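You operate a simulated robot arm through the tools that you are given. There is no shell and no other tool.

You run a simulated robot arm. Do the job below in one go: nothing can be reset, and whatever is moved stays where it is left.

JOB
Wipe the film off the mirror cell and test the damp meter.
Fine: stand the cell on the bridge to wipe it, seat it again, then switch on. Wiper on the bridge; TEST lights the lamp. Set down upright: mirror cell. What is to be rubbed or washed off counts as gone when no trace of it is left.

The check looks at the end state, three seconds after you hand in, the way a careful person would. Anything else that was tipped, shoved, dropped, spilled or broken makes it a failure.

ROBOT AND FRAMES
A 6-joint arm with a two-finger gripper, fixed in place. Base frame: the origin is on the floor under the middle of its stand, x ahead of it, y to its left, z up. Lengths are in m, angles in degrees, forces in N, time in s.
It reaches about 1.572 m from its shoulder. Its first joint turns from -166.0 to 166.0 degrees. Payload 2.45 kg.
The tool frame sits at the grasp point between the pads (the TCP): z along the fingers, y along the line on which they close. The tips reach 0.02 m beyond it. The gripper opens to 0.14 m; its body begins 0.168 m behind the TCP.
Orientation is that of the tool frame in the base frame, as a unit quaternion [x, y, z, w]. With the fingers straight down and closing along the base's y, the tool's x points along the base's -x, its y along +y and its z along -z.

CONTROLS
- The arm moves only by the tool servo_tool. Its argument "series" is a list of rows, each an object (a shift or turn left out is 0, a gripper value left out holds the last) with "fingers": the finger opening in m, from 0 to 0.14; "delta_pos": the shift along the base's x, y, z in m, a list of three; "rotation": the turn, a rotation vector about the base's x, y, z in degrees, a list of three. In form: [{"fingers": fingers, "delta_pos": [tx, ty, tz], "rotation": [wx, wy, wz]}, ...]. A call has 1 to 20 rows; each row is the pose to reach, as a shift and turn from the pose commanded when the call began. A row lasts 0.2 s, in which the tool goes at most 0.05 m and 8.6 degrees; a call with a longer step from one row to the next is refused whole, and so is a gripper value outside its range. A pose out of reach is approached as far as the arm can. The call stops where the force on the tool passes 40 N (or 10 N more than at its start, if that is more) or the arm is blocked; 0.2 s more then pass. Each finger travels about 0.045 m/s and halts on what it meets, pressing with about 42 N; the grip force reading is that of the motor and also rises with nothing between the fingers. The clock runs only during rows and for 0.2 s after the last one: add rows that repeat a pose to give the fingers time. The reply holds the time, the measured pose of the TCP, the force on the tool along the base axes, the opening and the grip force, in the units named above and with some noise, with the torque about the TCP (base axes, N m) and any sound that the robot's microphone picked up.
- Cameras (640 x 400 px; columns grow to the right, rows downward): "scene" is fixed at [0.4, -0.6553, 1.5126]; the picture's right is [0.78, -0.63, 0.00], its down [-0.28, -0.35, -0.89] and it looks along [0.56, 0.70, -0.45] (base axes); focal length 368 px, centre (320, 200). "wrist" rides on the gripper at [0.078, 0.011, -0.209] in the tool frame; the picture's right is [-0.14, 0.99, 0.00], its down [-0.92, -0.13, -0.37] and it looks along [-0.37, -0.05, 0.93] (tool axes); focal length 280 px, centre (320, 200). There is no depth. A picture from a camera that has moved, and an enlarged one, comes with that camera's place and axes in the base frame and with its lens. The place of the scene camera against the robot may be out by one fixed shift of up to 0.018 m in any direction.
- get_image(camera): a new picture of that camera. It takes no simulated time.
- zoom(camera, box): a new picture of the part [left, top, right, bottom] of that camera's present view, enlarged. It takes no simulated time.
- close_job(): hands the job in; it is judged then, once.

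Places have to be worked out from the pictures, the camera data and where the tool is seen. Open the gripper and draw the arm clear of the work before you hand the job in, unless the task says otherwise.

The tools are called after "Emit:" by a JSON object that holds its "fn" and its "kwargs". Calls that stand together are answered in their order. servo_tool: Moves the arm, as the interface text tells. Its arguments: {"type":"object","properties":{"series":{"type":"array"}},"required":["series"]} The other tools are called the same way: get_image (camera) takes a picture; zoom (camera, box) takes an enlarged picture of a part of a camera's view; close_job () hands the job in.

At the start:

```text
time_s: 0.0
ee_pos: [0.6776, -0.1355, 1.2971]
tool_rot: [-0.001, 1.0, 0.001, 0.001]
contact_force: [-0.1, -0.6, 0.3]
ft_torque: [0.0, 0.0, -0.01]
gripper_width: 0.1401
grip_force: 0.1
```

scene: 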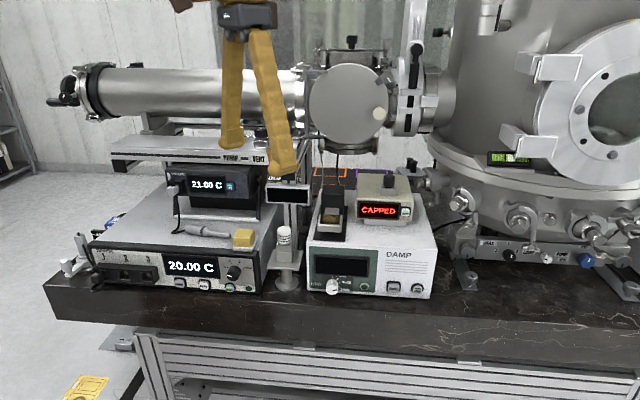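
wrist: 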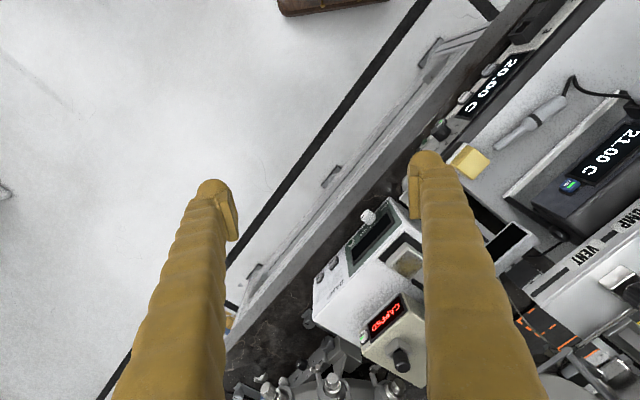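

The first pictures show a small unit reading "CAPPED" on the DAMP box, with a cradle and a yellow sponge-like block nearby. I'll enlarge these areas to identify the parts before moving.

Emit:
{"fn": "zoom", "kwargs": {"camera": "scene", "box": [290, 160, 450, 310]}}

Emit:
{"fn": "zoom", "kwargs": {"camera": "scene", "box": [150, 160, 310, 300]}}

Emit:
{"fn": "zoom", "kwargs": {"camera": "wrist", "box": [300, 180, 460, 400]}}

Emit:
{"fn": "zoom", "kwargs": {"camera": "wrist", "box": [420, 60, 640, 300]}}

```text
2.67 times, centred on (370, 235) of scene
camera zoom: at [0.4, -0.6553, 1.5126], right [0.78, -0.63, 0.0], down [-0.28, -0.35, -0.89], along [0.56, 0.7, -0.45], focal length 980 px, centre (187, 107)
```

zoom: 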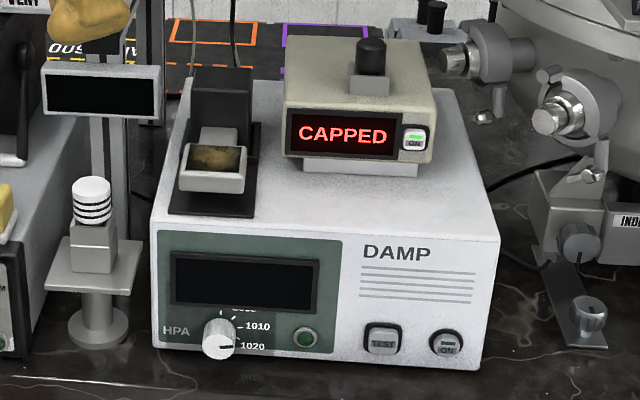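

```text
2.86 times, centred on (230, 230) of scene
camera zoom: at [0.4, -0.6553, 1.5126], right [0.78, -0.63, 0.0], down [-0.28, -0.35, -0.89], along [0.56, 0.7, -0.45], focal length 1051 px, centre (577, 114)
```

zoom: 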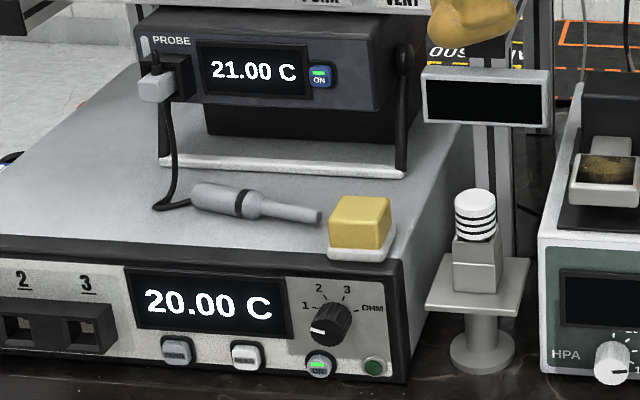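

```text
1.82 times, centred on (380, 290) of wrist
camera zoom: at [0.5997, -0.1244, 1.5047], right [0.14, 0.99, 0.0], down [0.92, -0.13, 0.37], along [0.37, -0.05, -0.93], focal length 510 px, centre (211, 36)
```

zoom: 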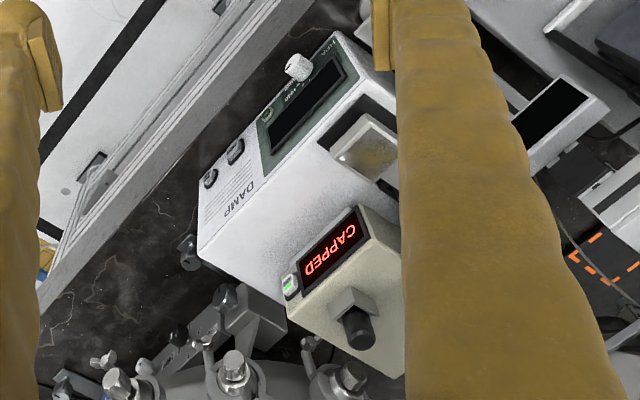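

```text
1.67 times, centred on (530, 180) of wrist
camera zoom: at [0.5997, -0.1244, 1.5047], right [0.14, 0.99, 0.0], down [0.92, -0.13, 0.37], along [0.37, -0.05, -0.93], focal length 467 px, centre (-30, 233)
```

zoom: 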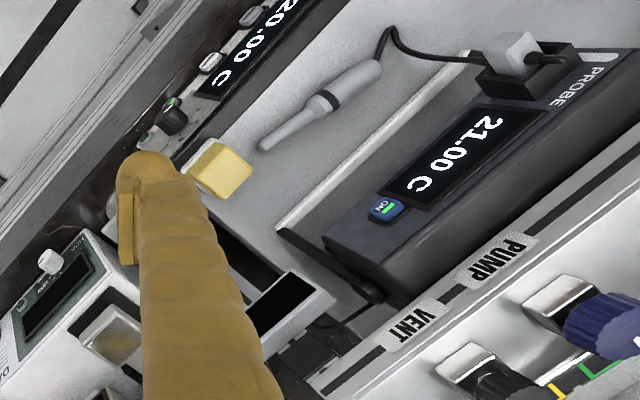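

The cell is near (0.967, 0.011, 1.00) and the wiper near (0.774, 0.150, 0.965). The bench is turned about 51° from the base axes. I'll turn the gripper to match the bench and look at the cell from above.

Emit:
{"fn": "servo_tool", "kwargs": {"series": [{"delta_pos": [0.03, 0.01, 0], "rotation": [0, 0, 7]}, {"delta_pos": [0.06, 0.02, 0], "rotation": [0, 0, 14]}, {"delta_pos": [0.09, 0.03, 0], "rotation": [0, 0, 21]}, {"delta_pos": [0.12, 0.05, 0], "rotation": [0, 0, 28]}, {"delta_pos": [0.16, 0.07, 0], "rotation": [0, 0, 35]}, {"delta_pos": [0.2, 0.09, -0.02], "rotation": [0, 0, 42]}, {"delta_pos": [0.235, 0.11, -0.04], "rotation": [0, 0, 49]}, {"delta_pos": [0.268, 0.12, -0.06], "rotation": [0, 0, 51]}]}}

Emit:
{"fn": "get_image", "kwargs": {"camera": "wrist"}}

Emit:
{"fn": "get_image", "kwargs": {"camera": "scene"}}

```text
time_s: 1.8
ee_pos: [0.9453, -0.0143, 1.2358]
tool_rot: [-0.431, 0.902, -0.001, 0.001]
contact_force: [0.0, -0.9, 0.9]
ft_torque: [0.0, -0.11, 0.02]
gripper_width: 0.14
grip_force: 0.1
```

```text
taken
camera wrist: at [0.888, -0.0687, 1.4438], right [-0.68, 0.73, 0.0], down [0.68, 0.64, 0.37], along [0.27, 0.25, -0.93], focal length 280 px, centre (320, 200)
```

wrist: 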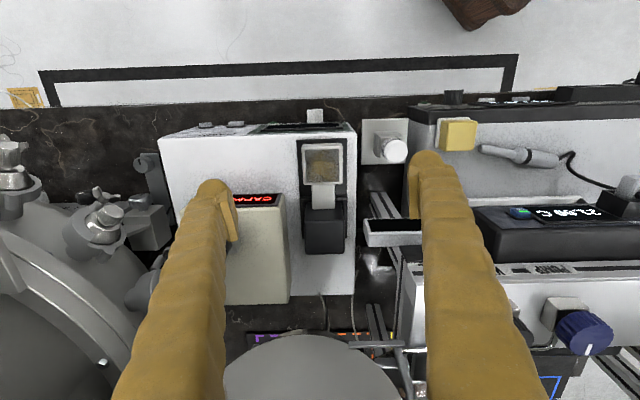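

```text
taken
```

scene: 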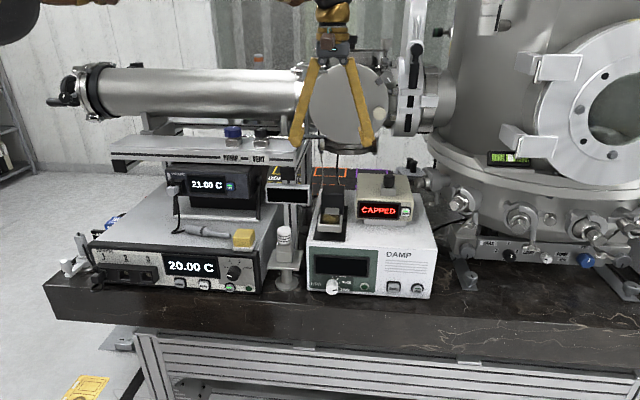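

The view is now almost square to the bench, about 45° in the base frame. I'll enlarge the cell in its seat, the wiper area, and the front panel.

Emit:
{"fn": "zoom", "kwargs": {"camera": "wrist", "box": [270, 100, 370, 270]}}

Emit:
{"fn": "zoom", "kwargs": {"camera": "wrist", "box": [350, 80, 640, 220]}}

Emit:
{"fn": "zoom", "kwargs": {"camera": "scene", "box": [300, 170, 360, 250]}}

Emit:
{"fn": "zoom", "kwargs": {"camera": "scene", "box": [305, 240, 440, 300]}}

```text
2.35 times, centred on (320, 185) of wrist
camera zoom: at [0.888, -0.0687, 1.4438], right [-0.68, 0.73, 0.0], down [0.68, 0.64, 0.37], along [0.27, 0.25, -0.93], focal length 660 px, centre (320, 235)
```

zoom: 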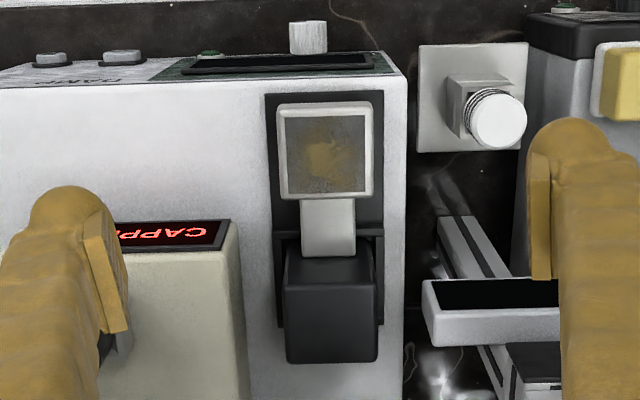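

```text
2.21 times, centred on (495, 150) of wrist
camera zoom: at [0.888, -0.0687, 1.4438], right [-0.68, 0.73, 0.0], down [0.68, 0.64, 0.37], along [0.27, 0.25, -0.93], focal length 619 px, centre (-66, 310)
```

zoom: 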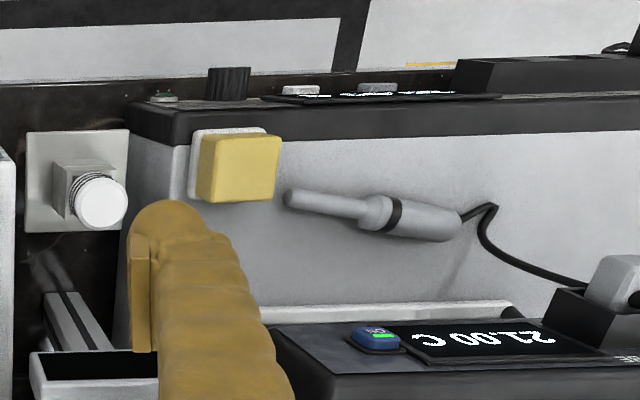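

```text
5.00 times, centred on (330, 210) of scene
camera zoom: at [0.4, -0.6553, 1.5126], right [0.78, -0.63, 0.0], down [-0.28, -0.35, -0.89], along [0.56, 0.7, -0.45], focal length 1838 px, centre (270, 150)
```

zoom: 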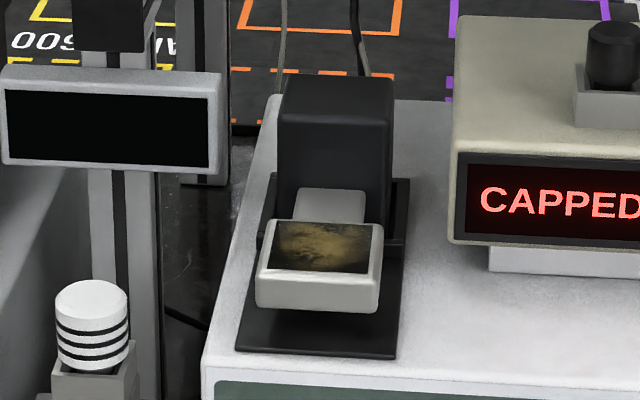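

```text
4.74 times, centred on (372, 270) of scene
camera zoom: at [0.4, -0.6553, 1.5126], right [0.78, -0.63, 0.0], down [-0.28, -0.35, -0.89], along [0.56, 0.7, -0.45], focal length 1743 px, centre (71, -132)
```

zoom: 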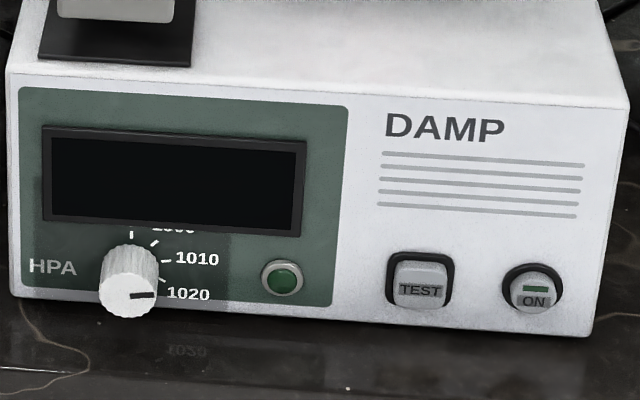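

The mirror cell has a tang running back into a black socket on the DAMP box. Before choosing a grasp I'll square up the yaw, tilt the gripper, and look at the seat from a low front angle.

Emit:
{"fn": "servo_tool", "kwargs": {"series": [{"delta_pos": [-0.03, -0.03, 0], "rotation": [0, 0, -5.5]}, {"delta_pos": [-0.059, -0.057, -0.02], "rotation": [0, 0, -5.5]}]}}

Emit:
{"fn": "servo_tool", "kwargs": {"series": [{"delta_pos": [0, 0, -0.03], "rotation": [5.7, -5.6, 0]}, {"delta_pos": [0, 0, -0.06], "rotation": [11.4, -11.2, 0]}, {"delta_pos": [0, 0, -0.09], "rotation": [17.1, -16.8, 0]}, {"delta_pos": [0, 0, -0.12], "rotation": [22.8, -22.4, 0]}, {"delta_pos": [0, 0, -0.15], "rotation": [28.5, -28, 0]}]}}

Emit:
{"fn": "get_image", "kwargs": {"camera": "wrist"}}

```text
time_s: 2.4
ee_pos: [0.887, -0.074, 1.215]
tool_rot: [-0.387, 0.922, 0.0, 0.0]
contact_force: [-0.1, -0.8, 0.7]
ft_torque: [0.0, -0.03, -0.01]
gripper_width: 0.14
grip_force: 0.0
```

```text
time_s: 3.6
ee_pos: [0.887, -0.0729, 1.0655]
tool_rot: [-0.363, 0.867, 0.131, 0.316]
contact_force: [0.2, 0.0, -0.2]
ft_torque: [-0.01, 0.01, 0.01]
gripper_width: 0.14
grip_force: 0.0
```

```text
taken
camera wrist: at [0.7429, -0.2029, 1.1754], right [-0.63, 0.77, 0.09], down [0.42, 0.24, 0.87], along [0.65, 0.59, -0.48], focal length 280 px, centre (320, 200)
```

wrist: 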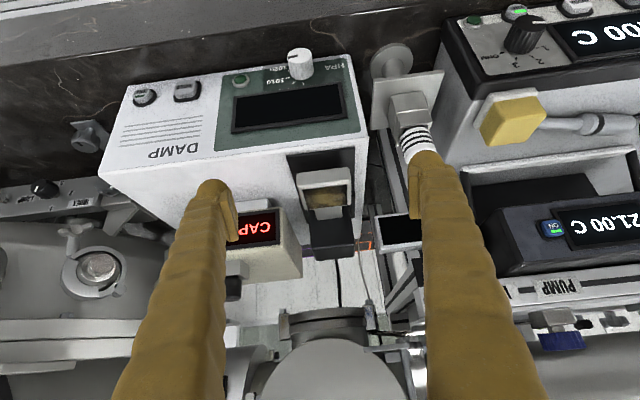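

Emit:
{"fn": "zoom", "kwargs": {"camera": "wrist", "box": [270, 130, 380, 280]}}

Emit:
{"fn": "zoom", "kwargs": {"camera": "wrist", "box": [440, 70, 640, 200]}}

Emit:
{"fn": "zoom", "kwargs": {"camera": "wrist", "box": [100, 40, 380, 190]}}

```text
2.67 times, centred on (325, 205) of wrist
camera zoom: at [0.7429, -0.2029, 1.1754], right [-0.63, 0.77, 0.09], down [0.42, 0.24, 0.87], along [0.65, 0.59, -0.48], focal length 748 px, centre (307, 187)
```

zoom: 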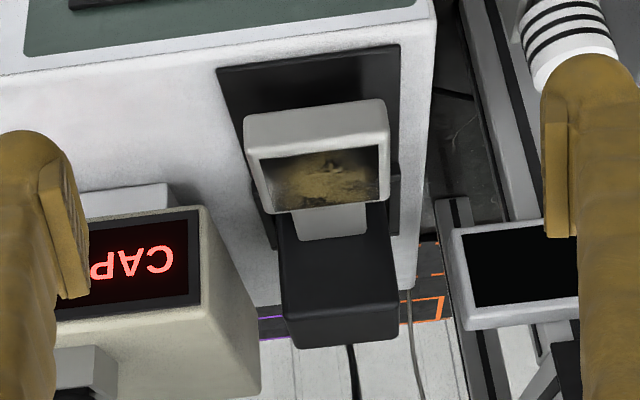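

```text
3.08 times, centred on (540, 135) of wrist
camera zoom: at [0.7429, -0.2029, 1.1754], right [-0.63, 0.77, 0.09], down [0.42, 0.24, 0.87], along [0.65, 0.59, -0.48], focal length 863 px, centre (-357, 400)
```

zoom: 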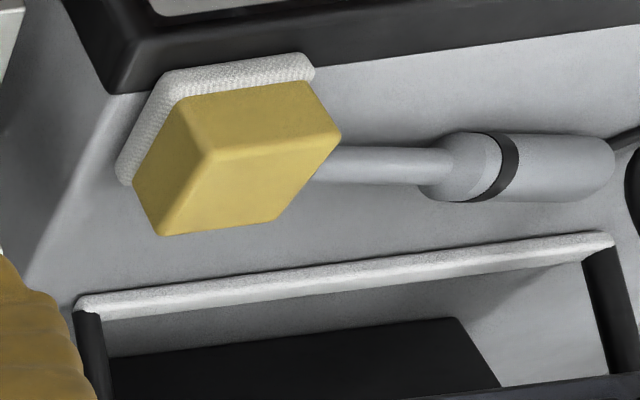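

```text
2.29 times, centred on (240, 115) of wrist
camera zoom: at [0.7429, -0.2029, 1.1754], right [-0.63, 0.77, 0.09], down [0.42, 0.24, 0.87], along [0.65, 0.59, -0.48], focal length 641 px, centre (503, 394)
```

zoom: 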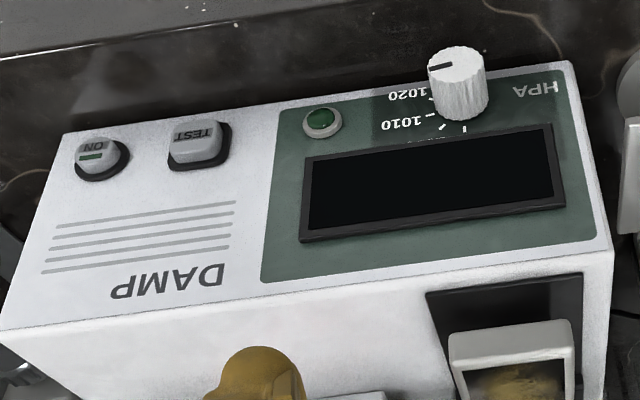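

The wiper is a yellow grip on a white cloth pad. The cell is cantilevered by its tang, about 2 cm above the black plate. Next I'll raise the arm back to vertical and move it over the bridge to find free space for the cell.

Emit:
{"fn": "servo_tool", "kwargs": {"series": [{"delta_pos": [0, 0, 0.04], "rotation": [-5.7, 5.6, 0]}, {"delta_pos": [-0.02, 0.02, 0.08], "rotation": [-11.4, 11.2, 0]}, {"delta_pos": [-0.05, 0.05, 0.11], "rotation": [-17.1, 16.8, 0]}, {"delta_pos": [-0.08, 0.08, 0.14], "rotation": [-22.8, 22.4, 0]}, {"delta_pos": [-0.11, 0.11, 0.16], "rotation": [-28.5, 28, 0]}, {"delta_pos": [-0.14, 0.14, 0.185], "rotation": [-28.5, 28, 0]}, {"delta_pos": [-0.17, 0.17, 0.185], "rotation": [-28.5, 28, 0]}, {"delta_pos": [-0.2, 0.2, 0.185], "rotation": [-28.5, 28, 0]}, {"delta_pos": [-0.23, 0.23, 0.185], "rotation": [-28.5, 28, 0]}, {"delta_pos": [-0.26, 0.26, 0.185], "rotation": [-28.5, 28, 0]}, {"delta_pos": [-0.281, 0.262, 0.185], "rotation": [-28.5, 28, 0]}]}}

Emit:
{"fn": "get_image", "kwargs": {"camera": "wrist"}}

Emit:
{"fn": "get_image", "kwargs": {"camera": "scene"}}

```text
refused: row 3 steps farther than a row can; nothing moved
```

```text
taken
camera wrist: at [0.7429, -0.2029, 1.1754], right [-0.63, 0.77, 0.09], down [0.42, 0.24, 0.87], along [0.65, 0.59, -0.48], focal length 280 px, centre (320, 200)
```

wrist: 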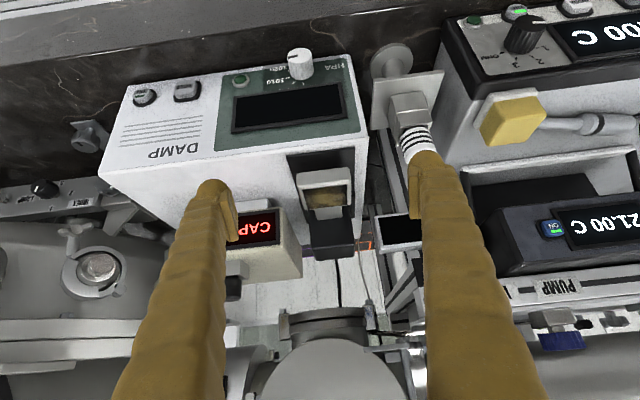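

```text
taken
```

scene: 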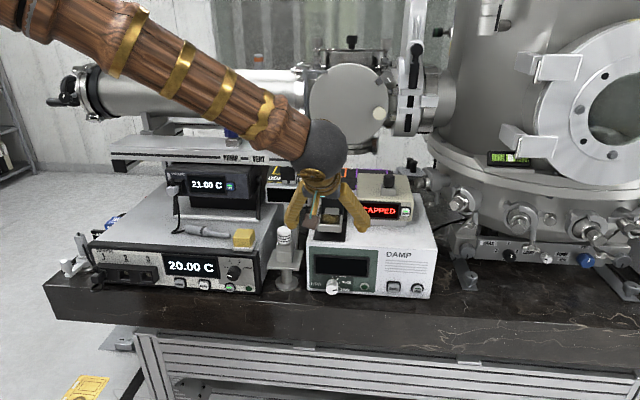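

That call was refused because one step was too long. I'll send it again with shorter steps.

Emit:
{"fn": "servo_tool", "kwargs": {"series": [{"delta_pos": [0, 0, 0.04], "rotation": [-5.7, 5.6, 0]}, {"delta_pos": [-0.01, 0.01, 0.085], "rotation": [-11.4, 11.2, 0]}, {"delta_pos": [-0.03, 0.03, 0.12], "rotation": [-17.1, 16.8, 0]}, {"delta_pos": [-0.055, 0.055, 0.15], "rotation": [-22.8, 22.4, 0]}, {"delta_pos": [-0.08, 0.08, 0.175], "rotation": [-28.5, 28, 0]}, {"delta_pos": [-0.11, 0.11, 0.185], "rotation": [-28.5, 28, 0]}, {"delta_pos": [-0.14, 0.14, 0.185], "rotation": [-28.5, 28, 0]}, {"delta_pos": [-0.17, 0.17, 0.185], "rotation": [-28.5, 28, 0]}, {"delta_pos": [-0.2, 0.2, 0.185], "rotation": [-28.5, 28, 0]}, {"delta_pos": [-0.23, 0.23, 0.185], "rotation": [-28.5, 28, 0]}, {"delta_pos": [-0.26, 0.26, 0.185], "rotation": [-28.5, 28, 0]}, {"delta_pos": [-0.281, 0.262, 0.185], "rotation": [-28.5, 28, 0]}]}}

Emit:
{"fn": "get_image", "kwargs": {"camera": "wrist"}}

Emit:
{"fn": "get_image", "kwargs": {"camera": "scene"}}

```text
time_s: 6.2
ee_pos: [0.605, 0.1889, 1.2519]
tool_rot: [-0.387, 0.922, 0.0, 0.0]
contact_force: [0.3, 0.2, 0.3]
ft_torque: [0.02, 0.02, 0.05]
gripper_width: 0.1398
grip_force: 0.1
```

```text
taken
camera wrist: at [0.543, 0.1413, 1.4596], right [-0.61, 0.79, 0.0], down [0.74, 0.57, 0.37], along [0.29, 0.22, -0.93], focal length 280 px, centre (320, 200)
```

wrist: 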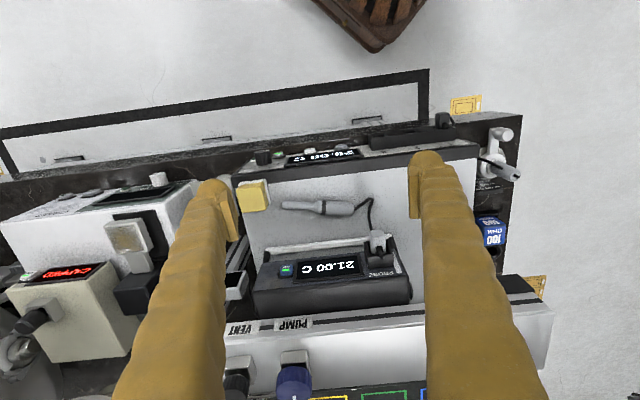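

```text
taken
```

scene: 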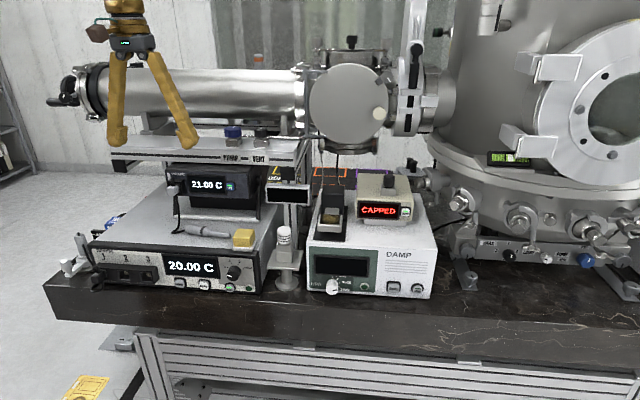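

Now I can see the whole bridge top. I'll enlarge it to find clear spots.

Emit:
{"fn": "zoom", "kwargs": {"camera": "wrist", "box": [220, 120, 500, 320]}}

Emit:
{"fn": "zoom", "kwargs": {"camera": "scene", "box": [60, 140, 270, 300]}}

```text
2.00 times, centred on (360, 220) of wrist
camera zoom: at [0.543, 0.1413, 1.4596], right [-0.61, 0.79, 0.0], down [0.74, 0.57, 0.37], along [0.29, 0.22, -0.93], focal length 561 px, centre (240, 160)
```

zoom: 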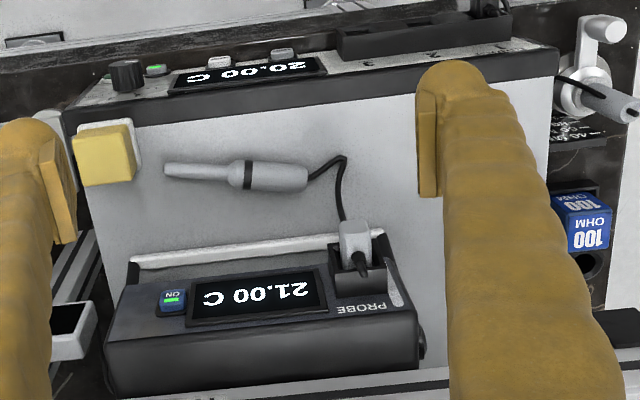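

```text
2.50 times, centred on (165, 220) of scene
camera zoom: at [0.4, -0.6553, 1.5126], right [0.78, -0.63, 0.0], down [-0.28, -0.35, -0.89], along [0.56, 0.7, -0.45], focal length 919 px, centre (708, 150)
```

zoom: 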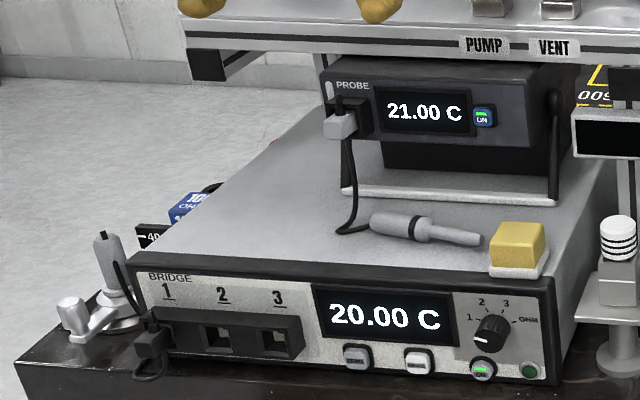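

The left part of the bridge top, past the probe cord, is clear: r≈0.11 and f≈0.67 in bench axes. Now I'll go back above the cell for an accurate look before grasping.

Emit:
{"fn": "servo_tool", "kwargs": {"series": [{"delta_pos": [0.035, -0.025, 0]}, {"delta_pos": [0.07, -0.05, 0]}, {"delta_pos": [0.105, -0.075, 0]}, {"delta_pos": [0.14, -0.1, 0]}, {"delta_pos": [0.175, -0.125, 0]}, {"delta_pos": [0.21, -0.15, -0.01]}, {"delta_pos": [0.24, -0.175, -0.03]}, {"delta_pos": [0.27, -0.195, -0.06]}, {"delta_pos": [0.295, -0.212, -0.095]}, {"delta_pos": [0.316, -0.225, -0.13]}]}}

Emit:
{"fn": "get_image", "kwargs": {"camera": "wrist"}}

Emit:
{"fn": "zoom", "kwargs": {"camera": "wrist", "box": [230, 120, 390, 280]}}

Emit:
{"fn": "zoom", "kwargs": {"camera": "scene", "box": [270, 120, 420, 260]}}

```text
time_s: 8.4
ee_pos: [0.9227, -0.035, 1.1227]
tool_rot: [-0.387, 0.922, -0.001, 0.001]
contact_force: [0.4, 0.5, 0.5]
ft_torque: [0.02, -0.05, 0.03]
gripper_width: 0.1399
grip_force: 0.0
```

```text
taken
camera wrist: at [0.8595, -0.0833, 1.3315], right [-0.61, 0.79, 0.0], down [0.74, 0.57, 0.37], along [0.29, 0.22, -0.93], focal length 280 px, centre (320, 200)
```

wrist: 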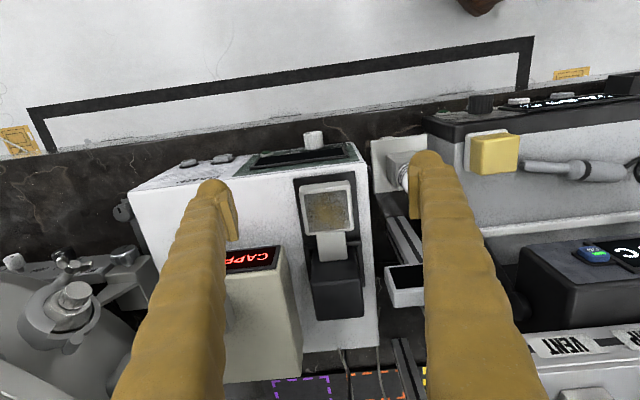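

```text
2.50 times, centred on (310, 200) of wrist
camera zoom: at [0.8595, -0.0833, 1.3315], right [-0.61, 0.79, 0.0], down [0.74, 0.57, 0.37], along [0.29, 0.22, -0.93], focal length 701 px, centre (345, 200)
```

zoom: 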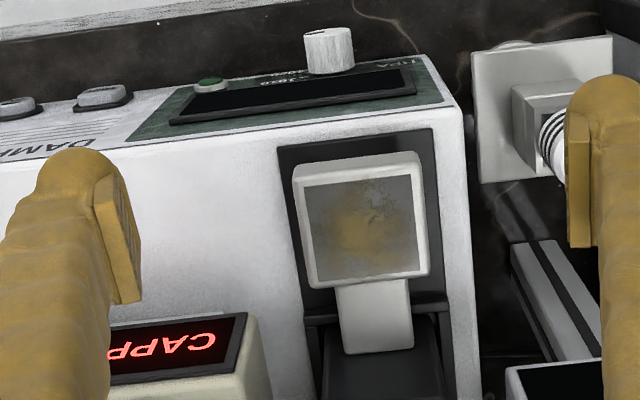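

```text
2.86 times, centred on (345, 190) of scene
camera zoom: at [0.4, -0.6553, 1.5126], right [0.78, -0.63, 0.0], down [-0.28, -0.35, -0.89], along [0.56, 0.7, -0.45], focal length 1051 px, centre (249, 229)
```

zoom: 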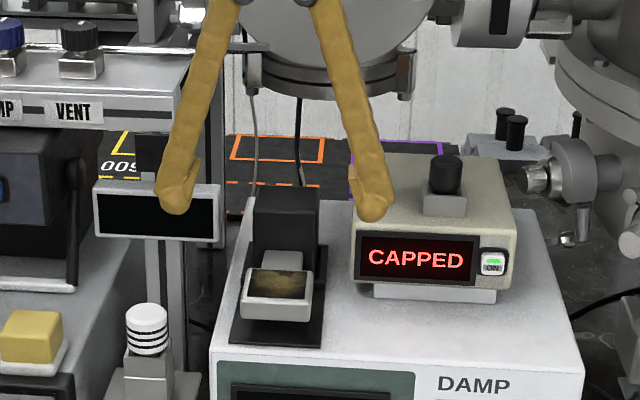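

The cell top is about 6 cm square, centred near (0.965, 0.008) at z≈1.003. A vial stands close on the left, so I'll narrow the fingers to 0.10 m and line up just above the cell.

Emit:
{"fn": "servo_tool", "kwargs": {"series": [{"fingers": 0.1, "delta_pos": [0.02, 0.02, 0], "rotation": [0, 0, -0.5]}, {"fingers": 0.1, "delta_pos": [0.0425, 0.0428, 0], "rotation": [0, 0, -0.5]}, {"fingers": 0.1, "delta_pos": [0.0425, 0.0428, -0.02], "rotation": [0, 0, -0.5]}, {"fingers": 0.1, "delta_pos": [0.0425, 0.0428, -0.045], "rotation": [0, 0, -0.5]}, {"fingers": 0.1, "delta_pos": [0.0425, 0.0428, -0.07], "rotation": [0, 0, -0.5]}]}}

Emit:
{"fn": "get_image", "kwargs": {"camera": "wrist"}}

Emit:
{"fn": "zoom", "kwargs": {"camera": "scene", "box": [270, 120, 420, 260]}}

```text
time_s: 9.6
ee_pos: [0.966, 0.009, 1.052]
tool_rot: [-0.383, 0.924, 0.0, 0.0]
contact_force: [0.1, -0.5, 0.1]
ft_torque: [-0.02, -0.01, -0.01]
gripper_width: 0.1
grip_force: 0.1
```

```text
taken
camera wrist: at [0.9018, -0.0389, 1.2594], right [-0.6, 0.8, 0.0], down [0.74, 0.56, 0.37], along [0.29, 0.22, -0.93], focal length 280 px, centre (320, 200)
```

wrist: 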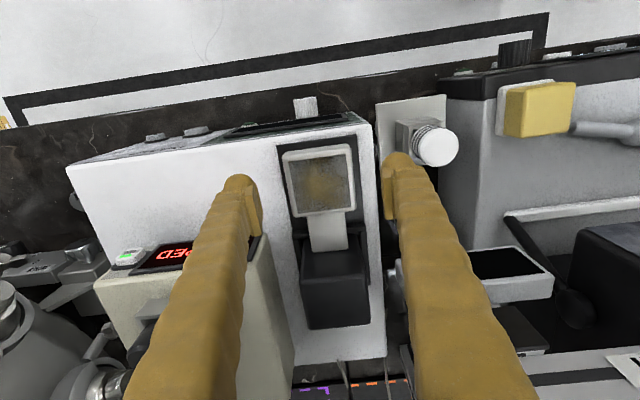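

```text
2.86 times, centred on (345, 190) of scene
camera zoom: at [0.4, -0.6553, 1.5126], right [0.78, -0.63, 0.0], down [-0.28, -0.35, -0.89], along [0.56, 0.7, -0.45], focal length 1051 px, centre (249, 229)
```

zoom: 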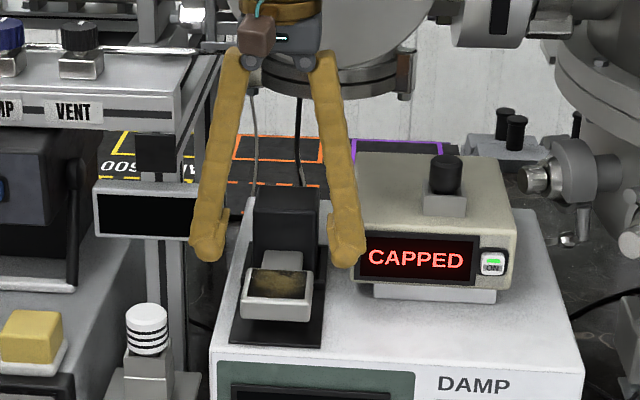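

The fingers are centred on the cell to within about a millimetre. I'll shift forward slightly and lower so the pads sit level with the cell's sides.

Emit:
{"fn": "servo_tool", "kwargs": {"series": [{"fingers": 0.1, "delta_pos": [0.002, 0.002, -0.015]}, {"fingers": 0.1, "delta_pos": [0.002, 0.002, -0.03]}, {"fingers": 0.1, "delta_pos": [0.002, 0.002, -0.045]}, {"fingers": 0.1, "delta_pos": [0.002, 0.002, -0.058]}]}}

Emit:
{"fn": "get_image", "kwargs": {"camera": "wrist"}}

Emit:
{"fn": "zoom", "kwargs": {"camera": "scene", "box": [290, 160, 400, 260]}}

```text
time_s: 10.6
ee_pos: [0.9665, 0.0096, 0.994]
tool_rot: [-0.383, 0.924, 0.0, 0.0]
contact_force: [-0.3, 0.1, -0.6]
ft_torque: [0.03, 0.0, -0.04]
gripper_width: 0.0999
grip_force: 0.0
```

```text
taken
camera wrist: at [0.9033, -0.038, 1.2018], right [-0.6, 0.8, 0.0], down [0.74, 0.56, 0.37], along [0.29, 0.22, -0.93], focal length 280 px, centre (320, 200)
```

wrist: 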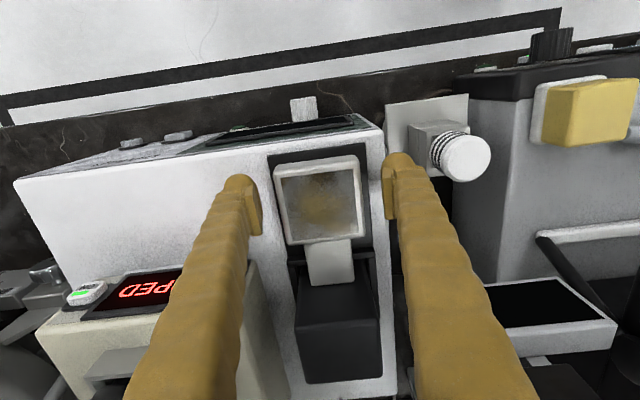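

```text
4.00 times, centred on (345, 210) of scene
camera zoom: at [0.4, -0.6553, 1.5126], right [0.78, -0.63, 0.0], down [-0.28, -0.35, -0.89], along [0.56, 0.7, -0.45], focal length 1471 px, centre (220, 160)
```

zoom: 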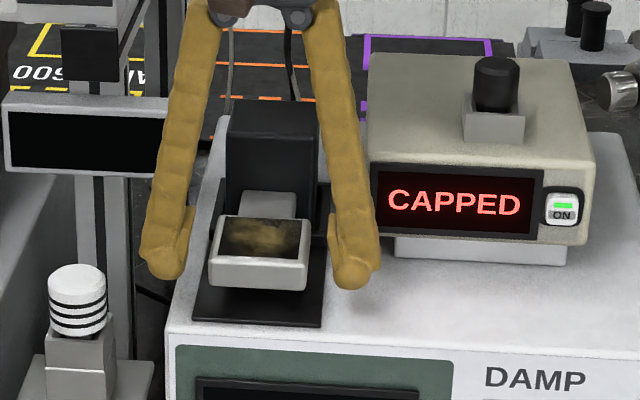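

The pads now straddle the cell, so I'll close on its sides.

Emit:
{"fn": "servo_tool", "kwargs": {"series": [{"fingers": 0.08}, {"fingers": 0.07}, {"fingers": 0.06}, {"fingers": 0.05}, {"fingers": 0.05}, {"fingers": 0.05}]}}

Emit:
{"fn": "zoom", "kwargs": {"camera": "wrist", "box": [230, 120, 410, 280]}}

Emit:
{"fn": "zoom", "kwargs": {"camera": "scene", "box": [290, 160, 400, 260]}}

```text
time_s: 12.0
ee_pos: [0.9663, 0.0098, 0.9934]
tool_rot: [-0.383, 0.924, 0.0, 0.0]
contact_force: [0.0, -0.8, 0.0]
ft_torque: [-0.01, 0.02, 0.0]
gripper_width: 0.0656
grip_force: 42.8
```

```text
2.50 times, centred on (320, 200) of wrist
camera zoom: at [0.9034, -0.038, 1.2018], right [-0.6, 0.8, 0.0], down [0.74, 0.56, 0.37], along [0.29, 0.22, -0.93], focal length 701 px, centre (320, 200)
```

zoom: 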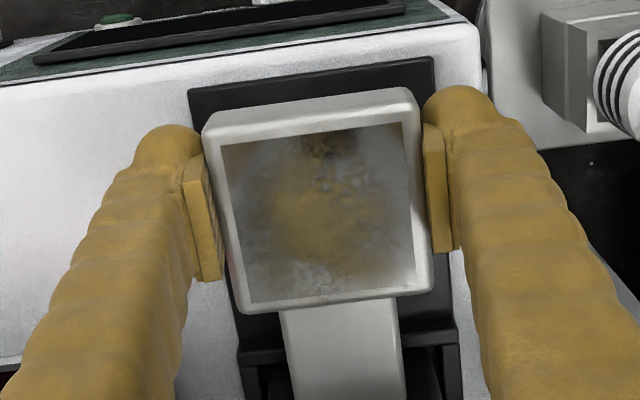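

```text
4.00 times, centred on (345, 210) of scene
camera zoom: at [0.4, -0.6553, 1.5126], right [0.78, -0.63, 0.0], down [-0.28, -0.35, -0.89], along [0.56, 0.7, -0.45], focal length 1471 px, centre (220, 160)
```

zoom: 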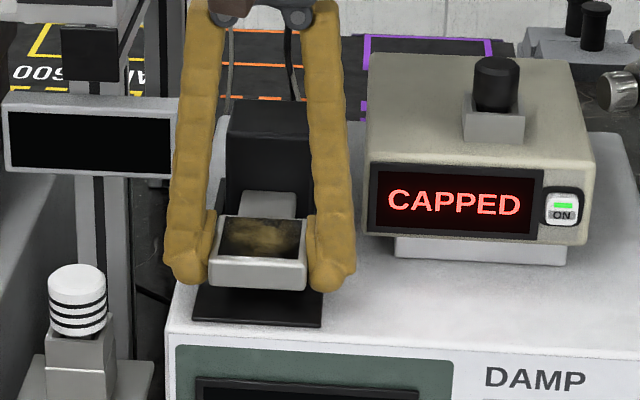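

The cell is gripped at 0.0656 m with no side load, and this pose is my reference for re-seating. I'll try a small pull straight out toward the front, watching the force.

Emit:
{"fn": "servo_tool", "kwargs": {"series": [{"fingers": 0.05, "delta_pos": [-0.003, -0.003, 0]}, {"fingers": 0.05, "delta_pos": [-0.007, -0.007, 0]}, {"fingers": 0.05, "delta_pos": [-0.01, -0.01, 0]}]}}

Emit:
{"fn": "zoom", "kwargs": {"camera": "wrist", "box": [230, 120, 410, 320]}}

Emit:
{"fn": "zoom", "kwargs": {"camera": "scene", "box": [290, 160, 400, 260]}}

```text
time_s: 12.8
ee_pos: [0.9583, -0.0005, 0.9936]
tool_rot: [-0.383, 0.924, 0.0, 0.001]
contact_force: [28.4, 22.6, -3.4]
ft_torque: [0.06, -0.17, 0.03]
gripper_width: 0.0654
grip_force: 42.5
```

```text
2.00 times, centred on (320, 220) of wrist
camera zoom: at [0.8938, -0.0476, 1.2011], right [-0.6, 0.8, 0.0], down [0.74, 0.56, 0.37], along [0.29, 0.22, -0.93], focal length 561 px, centre (320, 160)
```

zoom: 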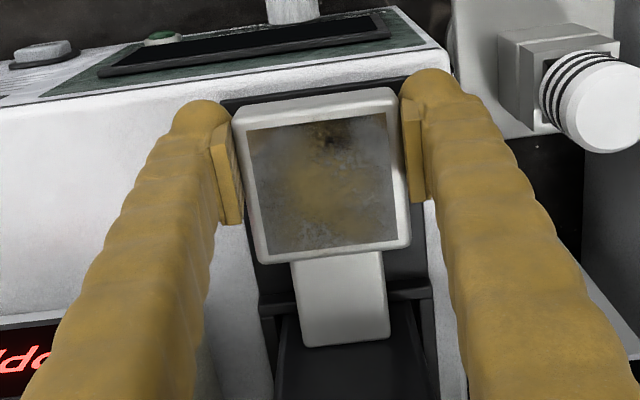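

```text
4.00 times, centred on (345, 210) of scene
camera zoom: at [0.4, -0.6553, 1.5126], right [0.78, -0.63, 0.0], down [-0.28, -0.35, -0.89], along [0.56, 0.7, -0.45], focal length 1471 px, centre (220, 160)
```

zoom: 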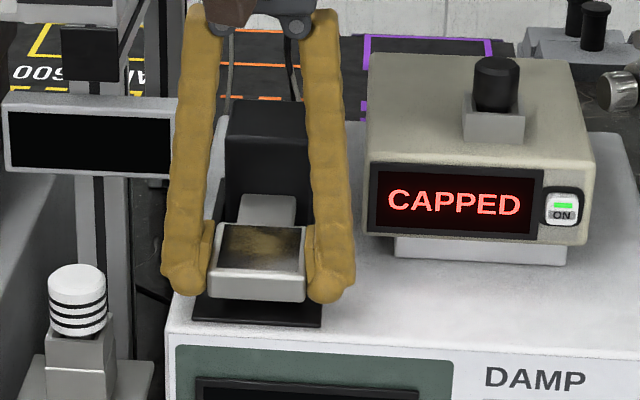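

The pull reads about 36 N and the cell seems to have come out about a centimetre. I'll hold still to see whether the force relaxes, and look closely to check that the block itself hasn't shifted.

Emit:
{"fn": "servo_tool", "kwargs": {"series": [{"fingers": 0.05}, {"fingers": 0.05}]}}

Emit:
{"fn": "zoom", "kwargs": {"camera": "scene", "box": [310, 180, 370, 245]}}

Emit:
{"fn": "get_image", "kwargs": {"camera": "wrist"}}

```text
time_s: 13.4
ee_pos: [0.9568, -0.0005, 0.9927]
tool_rot: [-0.383, 0.924, 0.0, 0.001]
contact_force: [27.2, 23.7, -3.0]
ft_torque: [0.15, -0.24, 0.02]
gripper_width: 0.065
grip_force: 42.1
```

```text
6.15 times, centred on (340, 212) of scene
camera zoom: at [0.4, -0.6553, 1.5126], right [0.78, -0.63, 0.0], down [-0.28, -0.35, -0.89], along [0.56, 0.7, -0.45], focal length 2263 px, centre (197, 123)
```

zoom: 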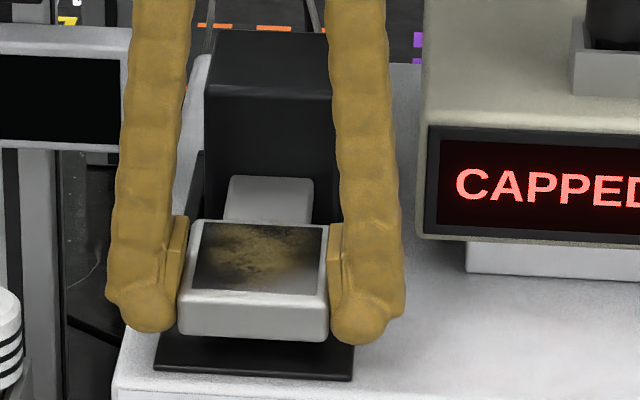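

```text
taken
camera wrist: at [0.8936, -0.0478, 1.2013], right [-0.6, 0.8, 0.0], down [0.74, 0.56, 0.37], along [0.29, 0.22, -0.93], focal length 280 px, centre (320, 200)
```

wrist: 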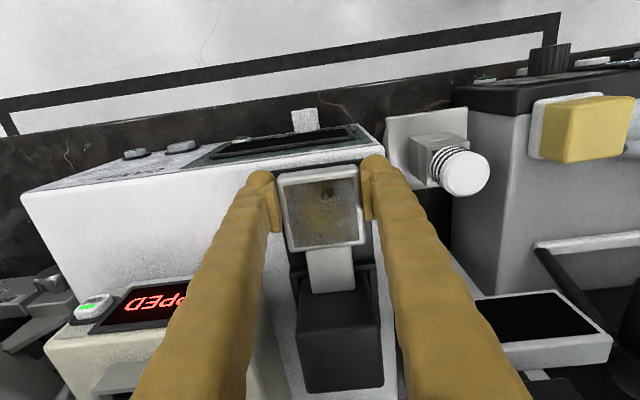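

The black block hasn't moved. The cell slid about 9 mm while the fingers slipped about 5 mm, and a steady 36 N remains. I'll pull a few more millimetres to see whether the cell keeps following.

Emit:
{"fn": "servo_tool", "kwargs": {"series": [{"fingers": 0.04, "delta_pos": [-0.001, -0.001, 0]}, {"fingers": 0.04, "delta_pos": [-0.002, -0.002, 0]}, {"fingers": 0.04, "delta_pos": [-0.003, -0.003, 0]}]}}

Emit:
{"fn": "zoom", "kwargs": {"camera": "scene", "box": [310, 180, 370, 245]}}

Emit:
{"fn": "zoom", "kwargs": {"camera": "wrist", "box": [240, 140, 400, 320]}}

```text
time_s: 14.2
ee_pos: [0.9538, -0.0025, 0.9922]
tool_rot: [-0.383, 0.924, 0.0, 0.0]
contact_force: [24.9, 25.7, -1.3]
ft_torque: [0.23, -0.23, -0.01]
gripper_width: 0.0654
grip_force: 42.2
```

```text
6.15 times, centred on (340, 212) of scene
camera zoom: at [0.4, -0.6553, 1.5126], right [0.78, -0.63, 0.0], down [-0.28, -0.35, -0.89], along [0.56, 0.7, -0.45], focal length 2263 px, centre (197, 123)
```

zoom: 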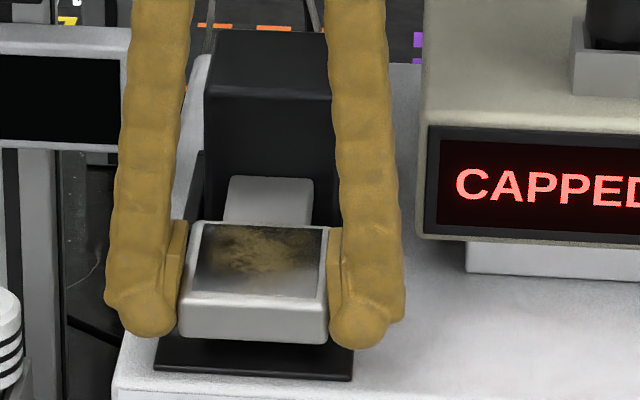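

```text
2.22 times, centred on (320, 230) of wrist
camera zoom: at [0.8907, -0.0507, 1.2014], right [-0.6, 0.8, 0.0], down [0.74, 0.56, 0.37], along [0.29, 0.22, -0.93], focal length 623 px, centre (320, 133)
```

zoom: 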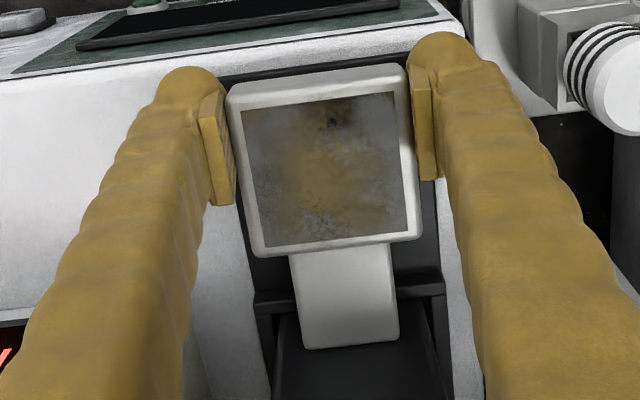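

Measured across views, the tang's visible length has grown and its far edge stays fixed at the block. So it does slide out of a slot, with friction near 36 N. I'll keep pulling slowly and track progress.

Emit:
{"fn": "servo_tool", "kwargs": {"series": [{"fingers": 0.04, "delta_pos": [-0.0007, -0.0007, 0]}, {"fingers": 0.04, "delta_pos": [-0.0014, -0.0014, 0]}, {"fingers": 0.04, "delta_pos": [-0.0021, -0.0021, 0]}, {"fingers": 0.04, "delta_pos": [-0.0028, -0.0028, 0]}, {"fingers": 0.04, "delta_pos": [-0.0035, -0.0035, 0]}, {"fingers": 0.04, "delta_pos": [-0.0042, -0.0042, 0]}, {"fingers": 0.04, "delta_pos": [-0.005, -0.005, 0]}]}}

Emit:
{"fn": "zoom", "kwargs": {"camera": "scene", "box": [310, 180, 370, 245]}}

Emit:
{"fn": "zoom", "kwargs": {"camera": "wrist", "box": [240, 140, 400, 320]}}

```text
time_s: 15.8
ee_pos: [0.9483, -0.0088, 0.9939]
tool_rot: [-0.383, 0.924, 0.0, 0.001]
contact_force: [26.0, 26.0, -1.2]
ft_torque: [0.28, -0.29, -0.03]
gripper_width: 0.0652
grip_force: 42.6
```

```text
6.15 times, centred on (340, 212) of scene
camera zoom: at [0.4, -0.6553, 1.5126], right [0.78, -0.63, 0.0], down [-0.28, -0.35, -0.89], along [0.56, 0.7, -0.45], focal length 2263 px, centre (197, 123)
```

zoom: 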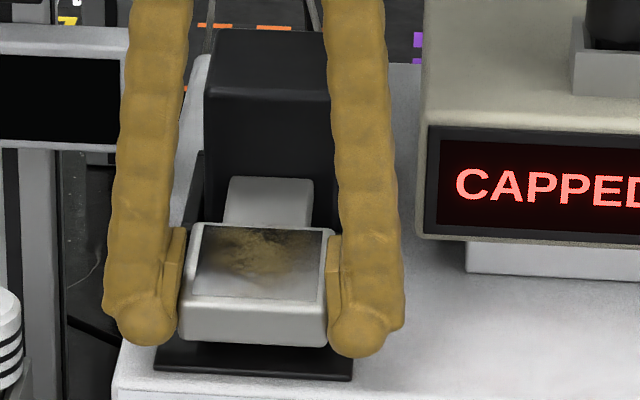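

```text
2.22 times, centred on (320, 230) of wrist
camera zoom: at [0.8858, -0.0556, 1.2014], right [-0.6, 0.8, 0.0], down [0.74, 0.56, 0.37], along [0.29, 0.22, -0.93], focal length 623 px, centre (320, 133)
```

zoom: 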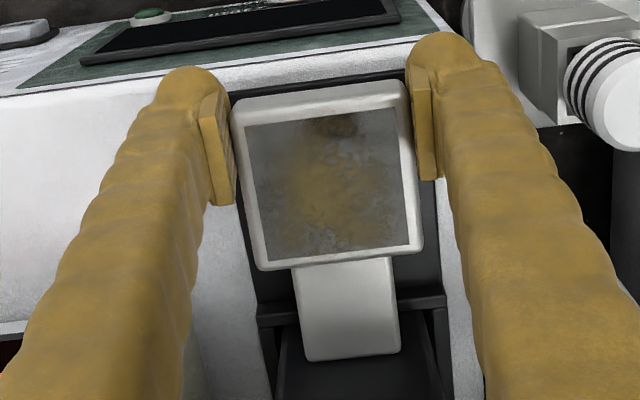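

Progress has stalled: the cell moves barely 1 mm per 7 mm of pull while the fingers slip at about 36 N. Forcing it further is a bad idea, so I'll ease off the load, release, and inspect the joint from a lower angle.

Emit:
{"fn": "servo_tool", "kwargs": {"series": [{"fingers": 0.04, "delta_pos": [0.001, 0.001, 0]}, {"fingers": 0.04, "delta_pos": [0.002, 0.002, 0]}, {"fingers": 0.04, "delta_pos": [0.003, 0.003, 0]}]}}

Emit:
{"fn": "zoom", "kwargs": {"camera": "scene", "box": [320, 195, 350, 225]}}

Emit:
{"fn": "zoom", "kwargs": {"camera": "wrist", "box": [270, 220, 390, 340]}}

```text
time_s: 16.6
ee_pos: [0.9518, -0.0077, 0.993]
tool_rot: [-0.383, 0.924, 0.0, -0.001]
contact_force: [-0.6, -0.8, 2.7]
ft_torque: [0.17, 0.06, -0.02]
gripper_width: 0.065
grip_force: 42.0
```

```text
13.33 times, centred on (335, 210) of scene
camera zoom: at [0.4, -0.6553, 1.5126], right [0.78, -0.63, 0.0], down [-0.28, -0.35, -0.89], along [0.56, 0.7, -0.45], focal length 4903 px, centre (120, 67)
```

zoom: 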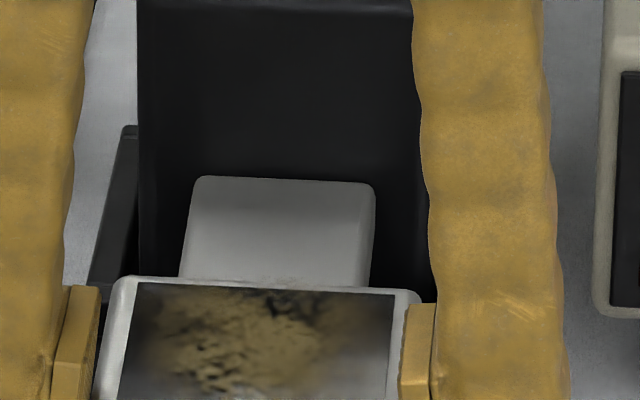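

```text
3.33 times, centred on (330, 280) of wrist
camera zoom: at [0.8883, -0.0536, 1.2013], right [-0.6, 0.8, 0.0], down [0.74, 0.56, 0.37], along [0.29, 0.22, -0.93], focal length 935 px, centre (287, -67)
```

zoom: 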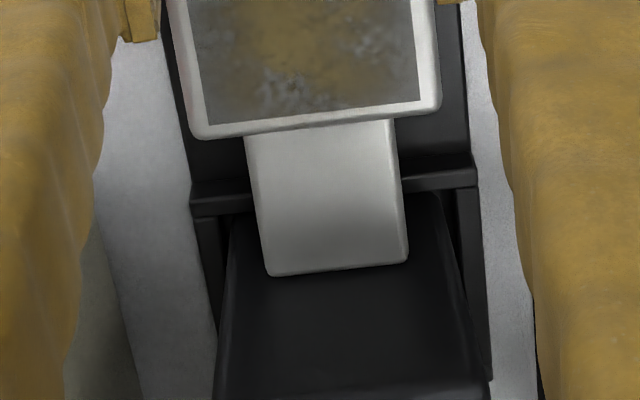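

Up close, a low black rim surrounds the base of the black block: a front lip and two side rails. So the block, neck and mirror plate look like one piece seated in a tray that must be lifted up, not pulled out. The load is now off, so I'll release, rise and look from other angles.

Emit:
{"fn": "servo_tool", "kwargs": {"series": [{"fingers": 0.075}, {"fingers": 0.09}, {"fingers": 0.09}, {"fingers": 0.09, "delta_pos": [0, 0, 0.03]}, {"fingers": 0.09, "delta_pos": [0, 0, 0.07]}, {"fingers": 0.09, "delta_pos": [0, 0, 0.11]}]}}

Emit:
{"fn": "zoom", "kwargs": {"camera": "scene", "box": [305, 170, 375, 245]}}

Emit:
{"fn": "get_image", "kwargs": {"camera": "wrist"}}

Emit:
{"fn": "zoom", "kwargs": {"camera": "wrist", "box": [250, 130, 400, 330]}}

```text
time_s: 18.0
ee_pos: [0.9514, -0.0064, 1.1046]
tool_rot: [-0.382, 0.924, 0.001, 0.0]
contact_force: [0.4, -1.2, -0.2]
ft_torque: [0.01, 0.03, 0.0]
gripper_width: 0.09
grip_force: 0.0
```

```text
5.33 times, centred on (340, 208) of scene
camera zoom: at [0.4, -0.6553, 1.5126], right [0.78, -0.63, 0.0], down [-0.28, -0.35, -0.89], along [0.56, 0.7, -0.45], focal length 1961 px, centre (213, 160)
```

zoom: 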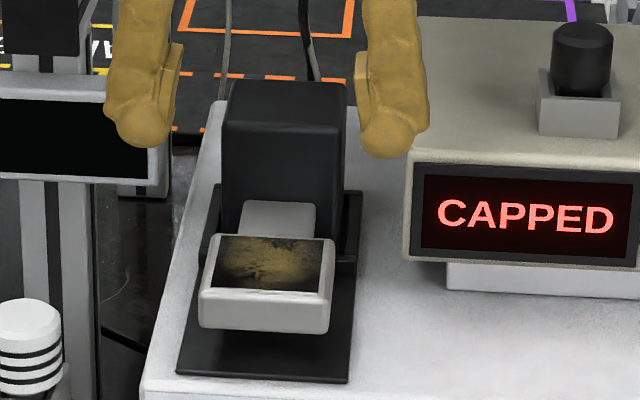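

```text
taken
camera wrist: at [0.8882, -0.0539, 1.3117], right [-0.6, 0.8, 0.0], down [0.74, 0.56, 0.37], along [0.29, 0.22, -0.93], focal length 280 px, centre (320, 200)
```

wrist: 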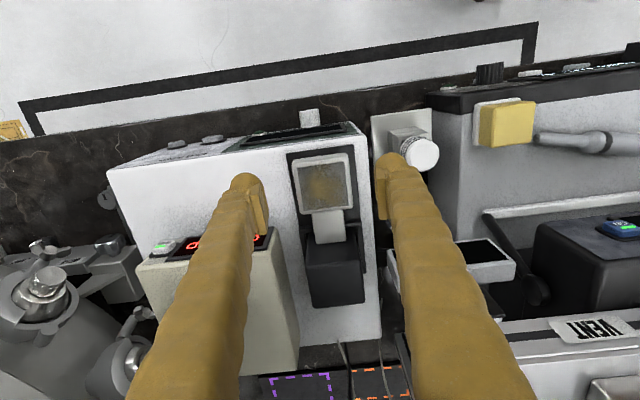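

```text
2.00 times, centred on (325, 230) of wrist
camera zoom: at [0.8882, -0.0539, 1.3117], right [-0.6, 0.8, 0.0], down [0.74, 0.56, 0.37], along [0.29, 0.22, -0.93], focal length 561 px, centre (310, 140)
```

zoom: 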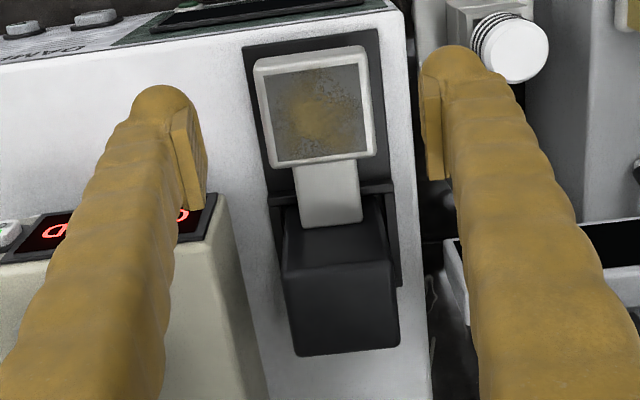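

After release the block, neck and plate have shifted together slightly inside the rim, which supports the one-piece reading. Gripping the block side to side is too tight against the CAPPED unit. I'll measure the hand in the scene picture to see whether a front-to-back grip clears the round flange behind.

Emit:
{"fn": "get_image", "kwargs": {"camera": "scene"}}

Emit:
{"fn": "zoom", "kwargs": {"camera": "scene", "box": [260, 0, 440, 220]}}

```text
taken
```

scene: 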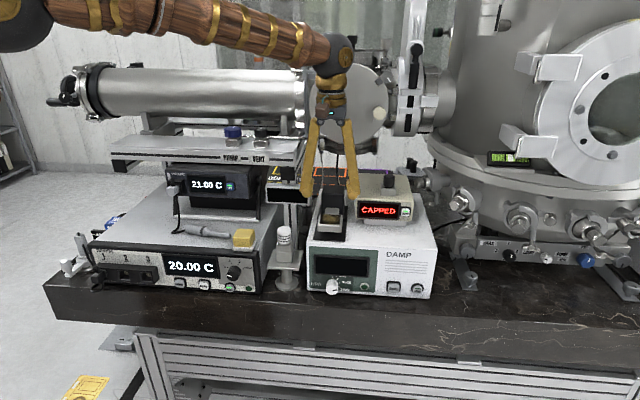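

```text
1.82 times, centred on (350, 110) of scene
camera zoom: at [0.4, -0.6553, 1.5126], right [0.78, -0.63, 0.0], down [-0.28, -0.35, -0.89], along [0.56, 0.7, -0.45], focal length 669 px, centre (266, 364)
```

zoom: 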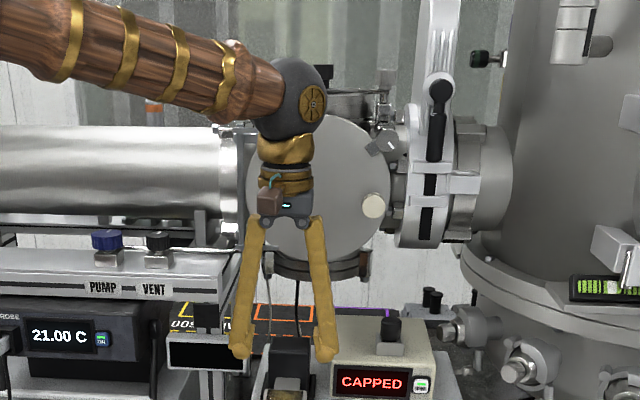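

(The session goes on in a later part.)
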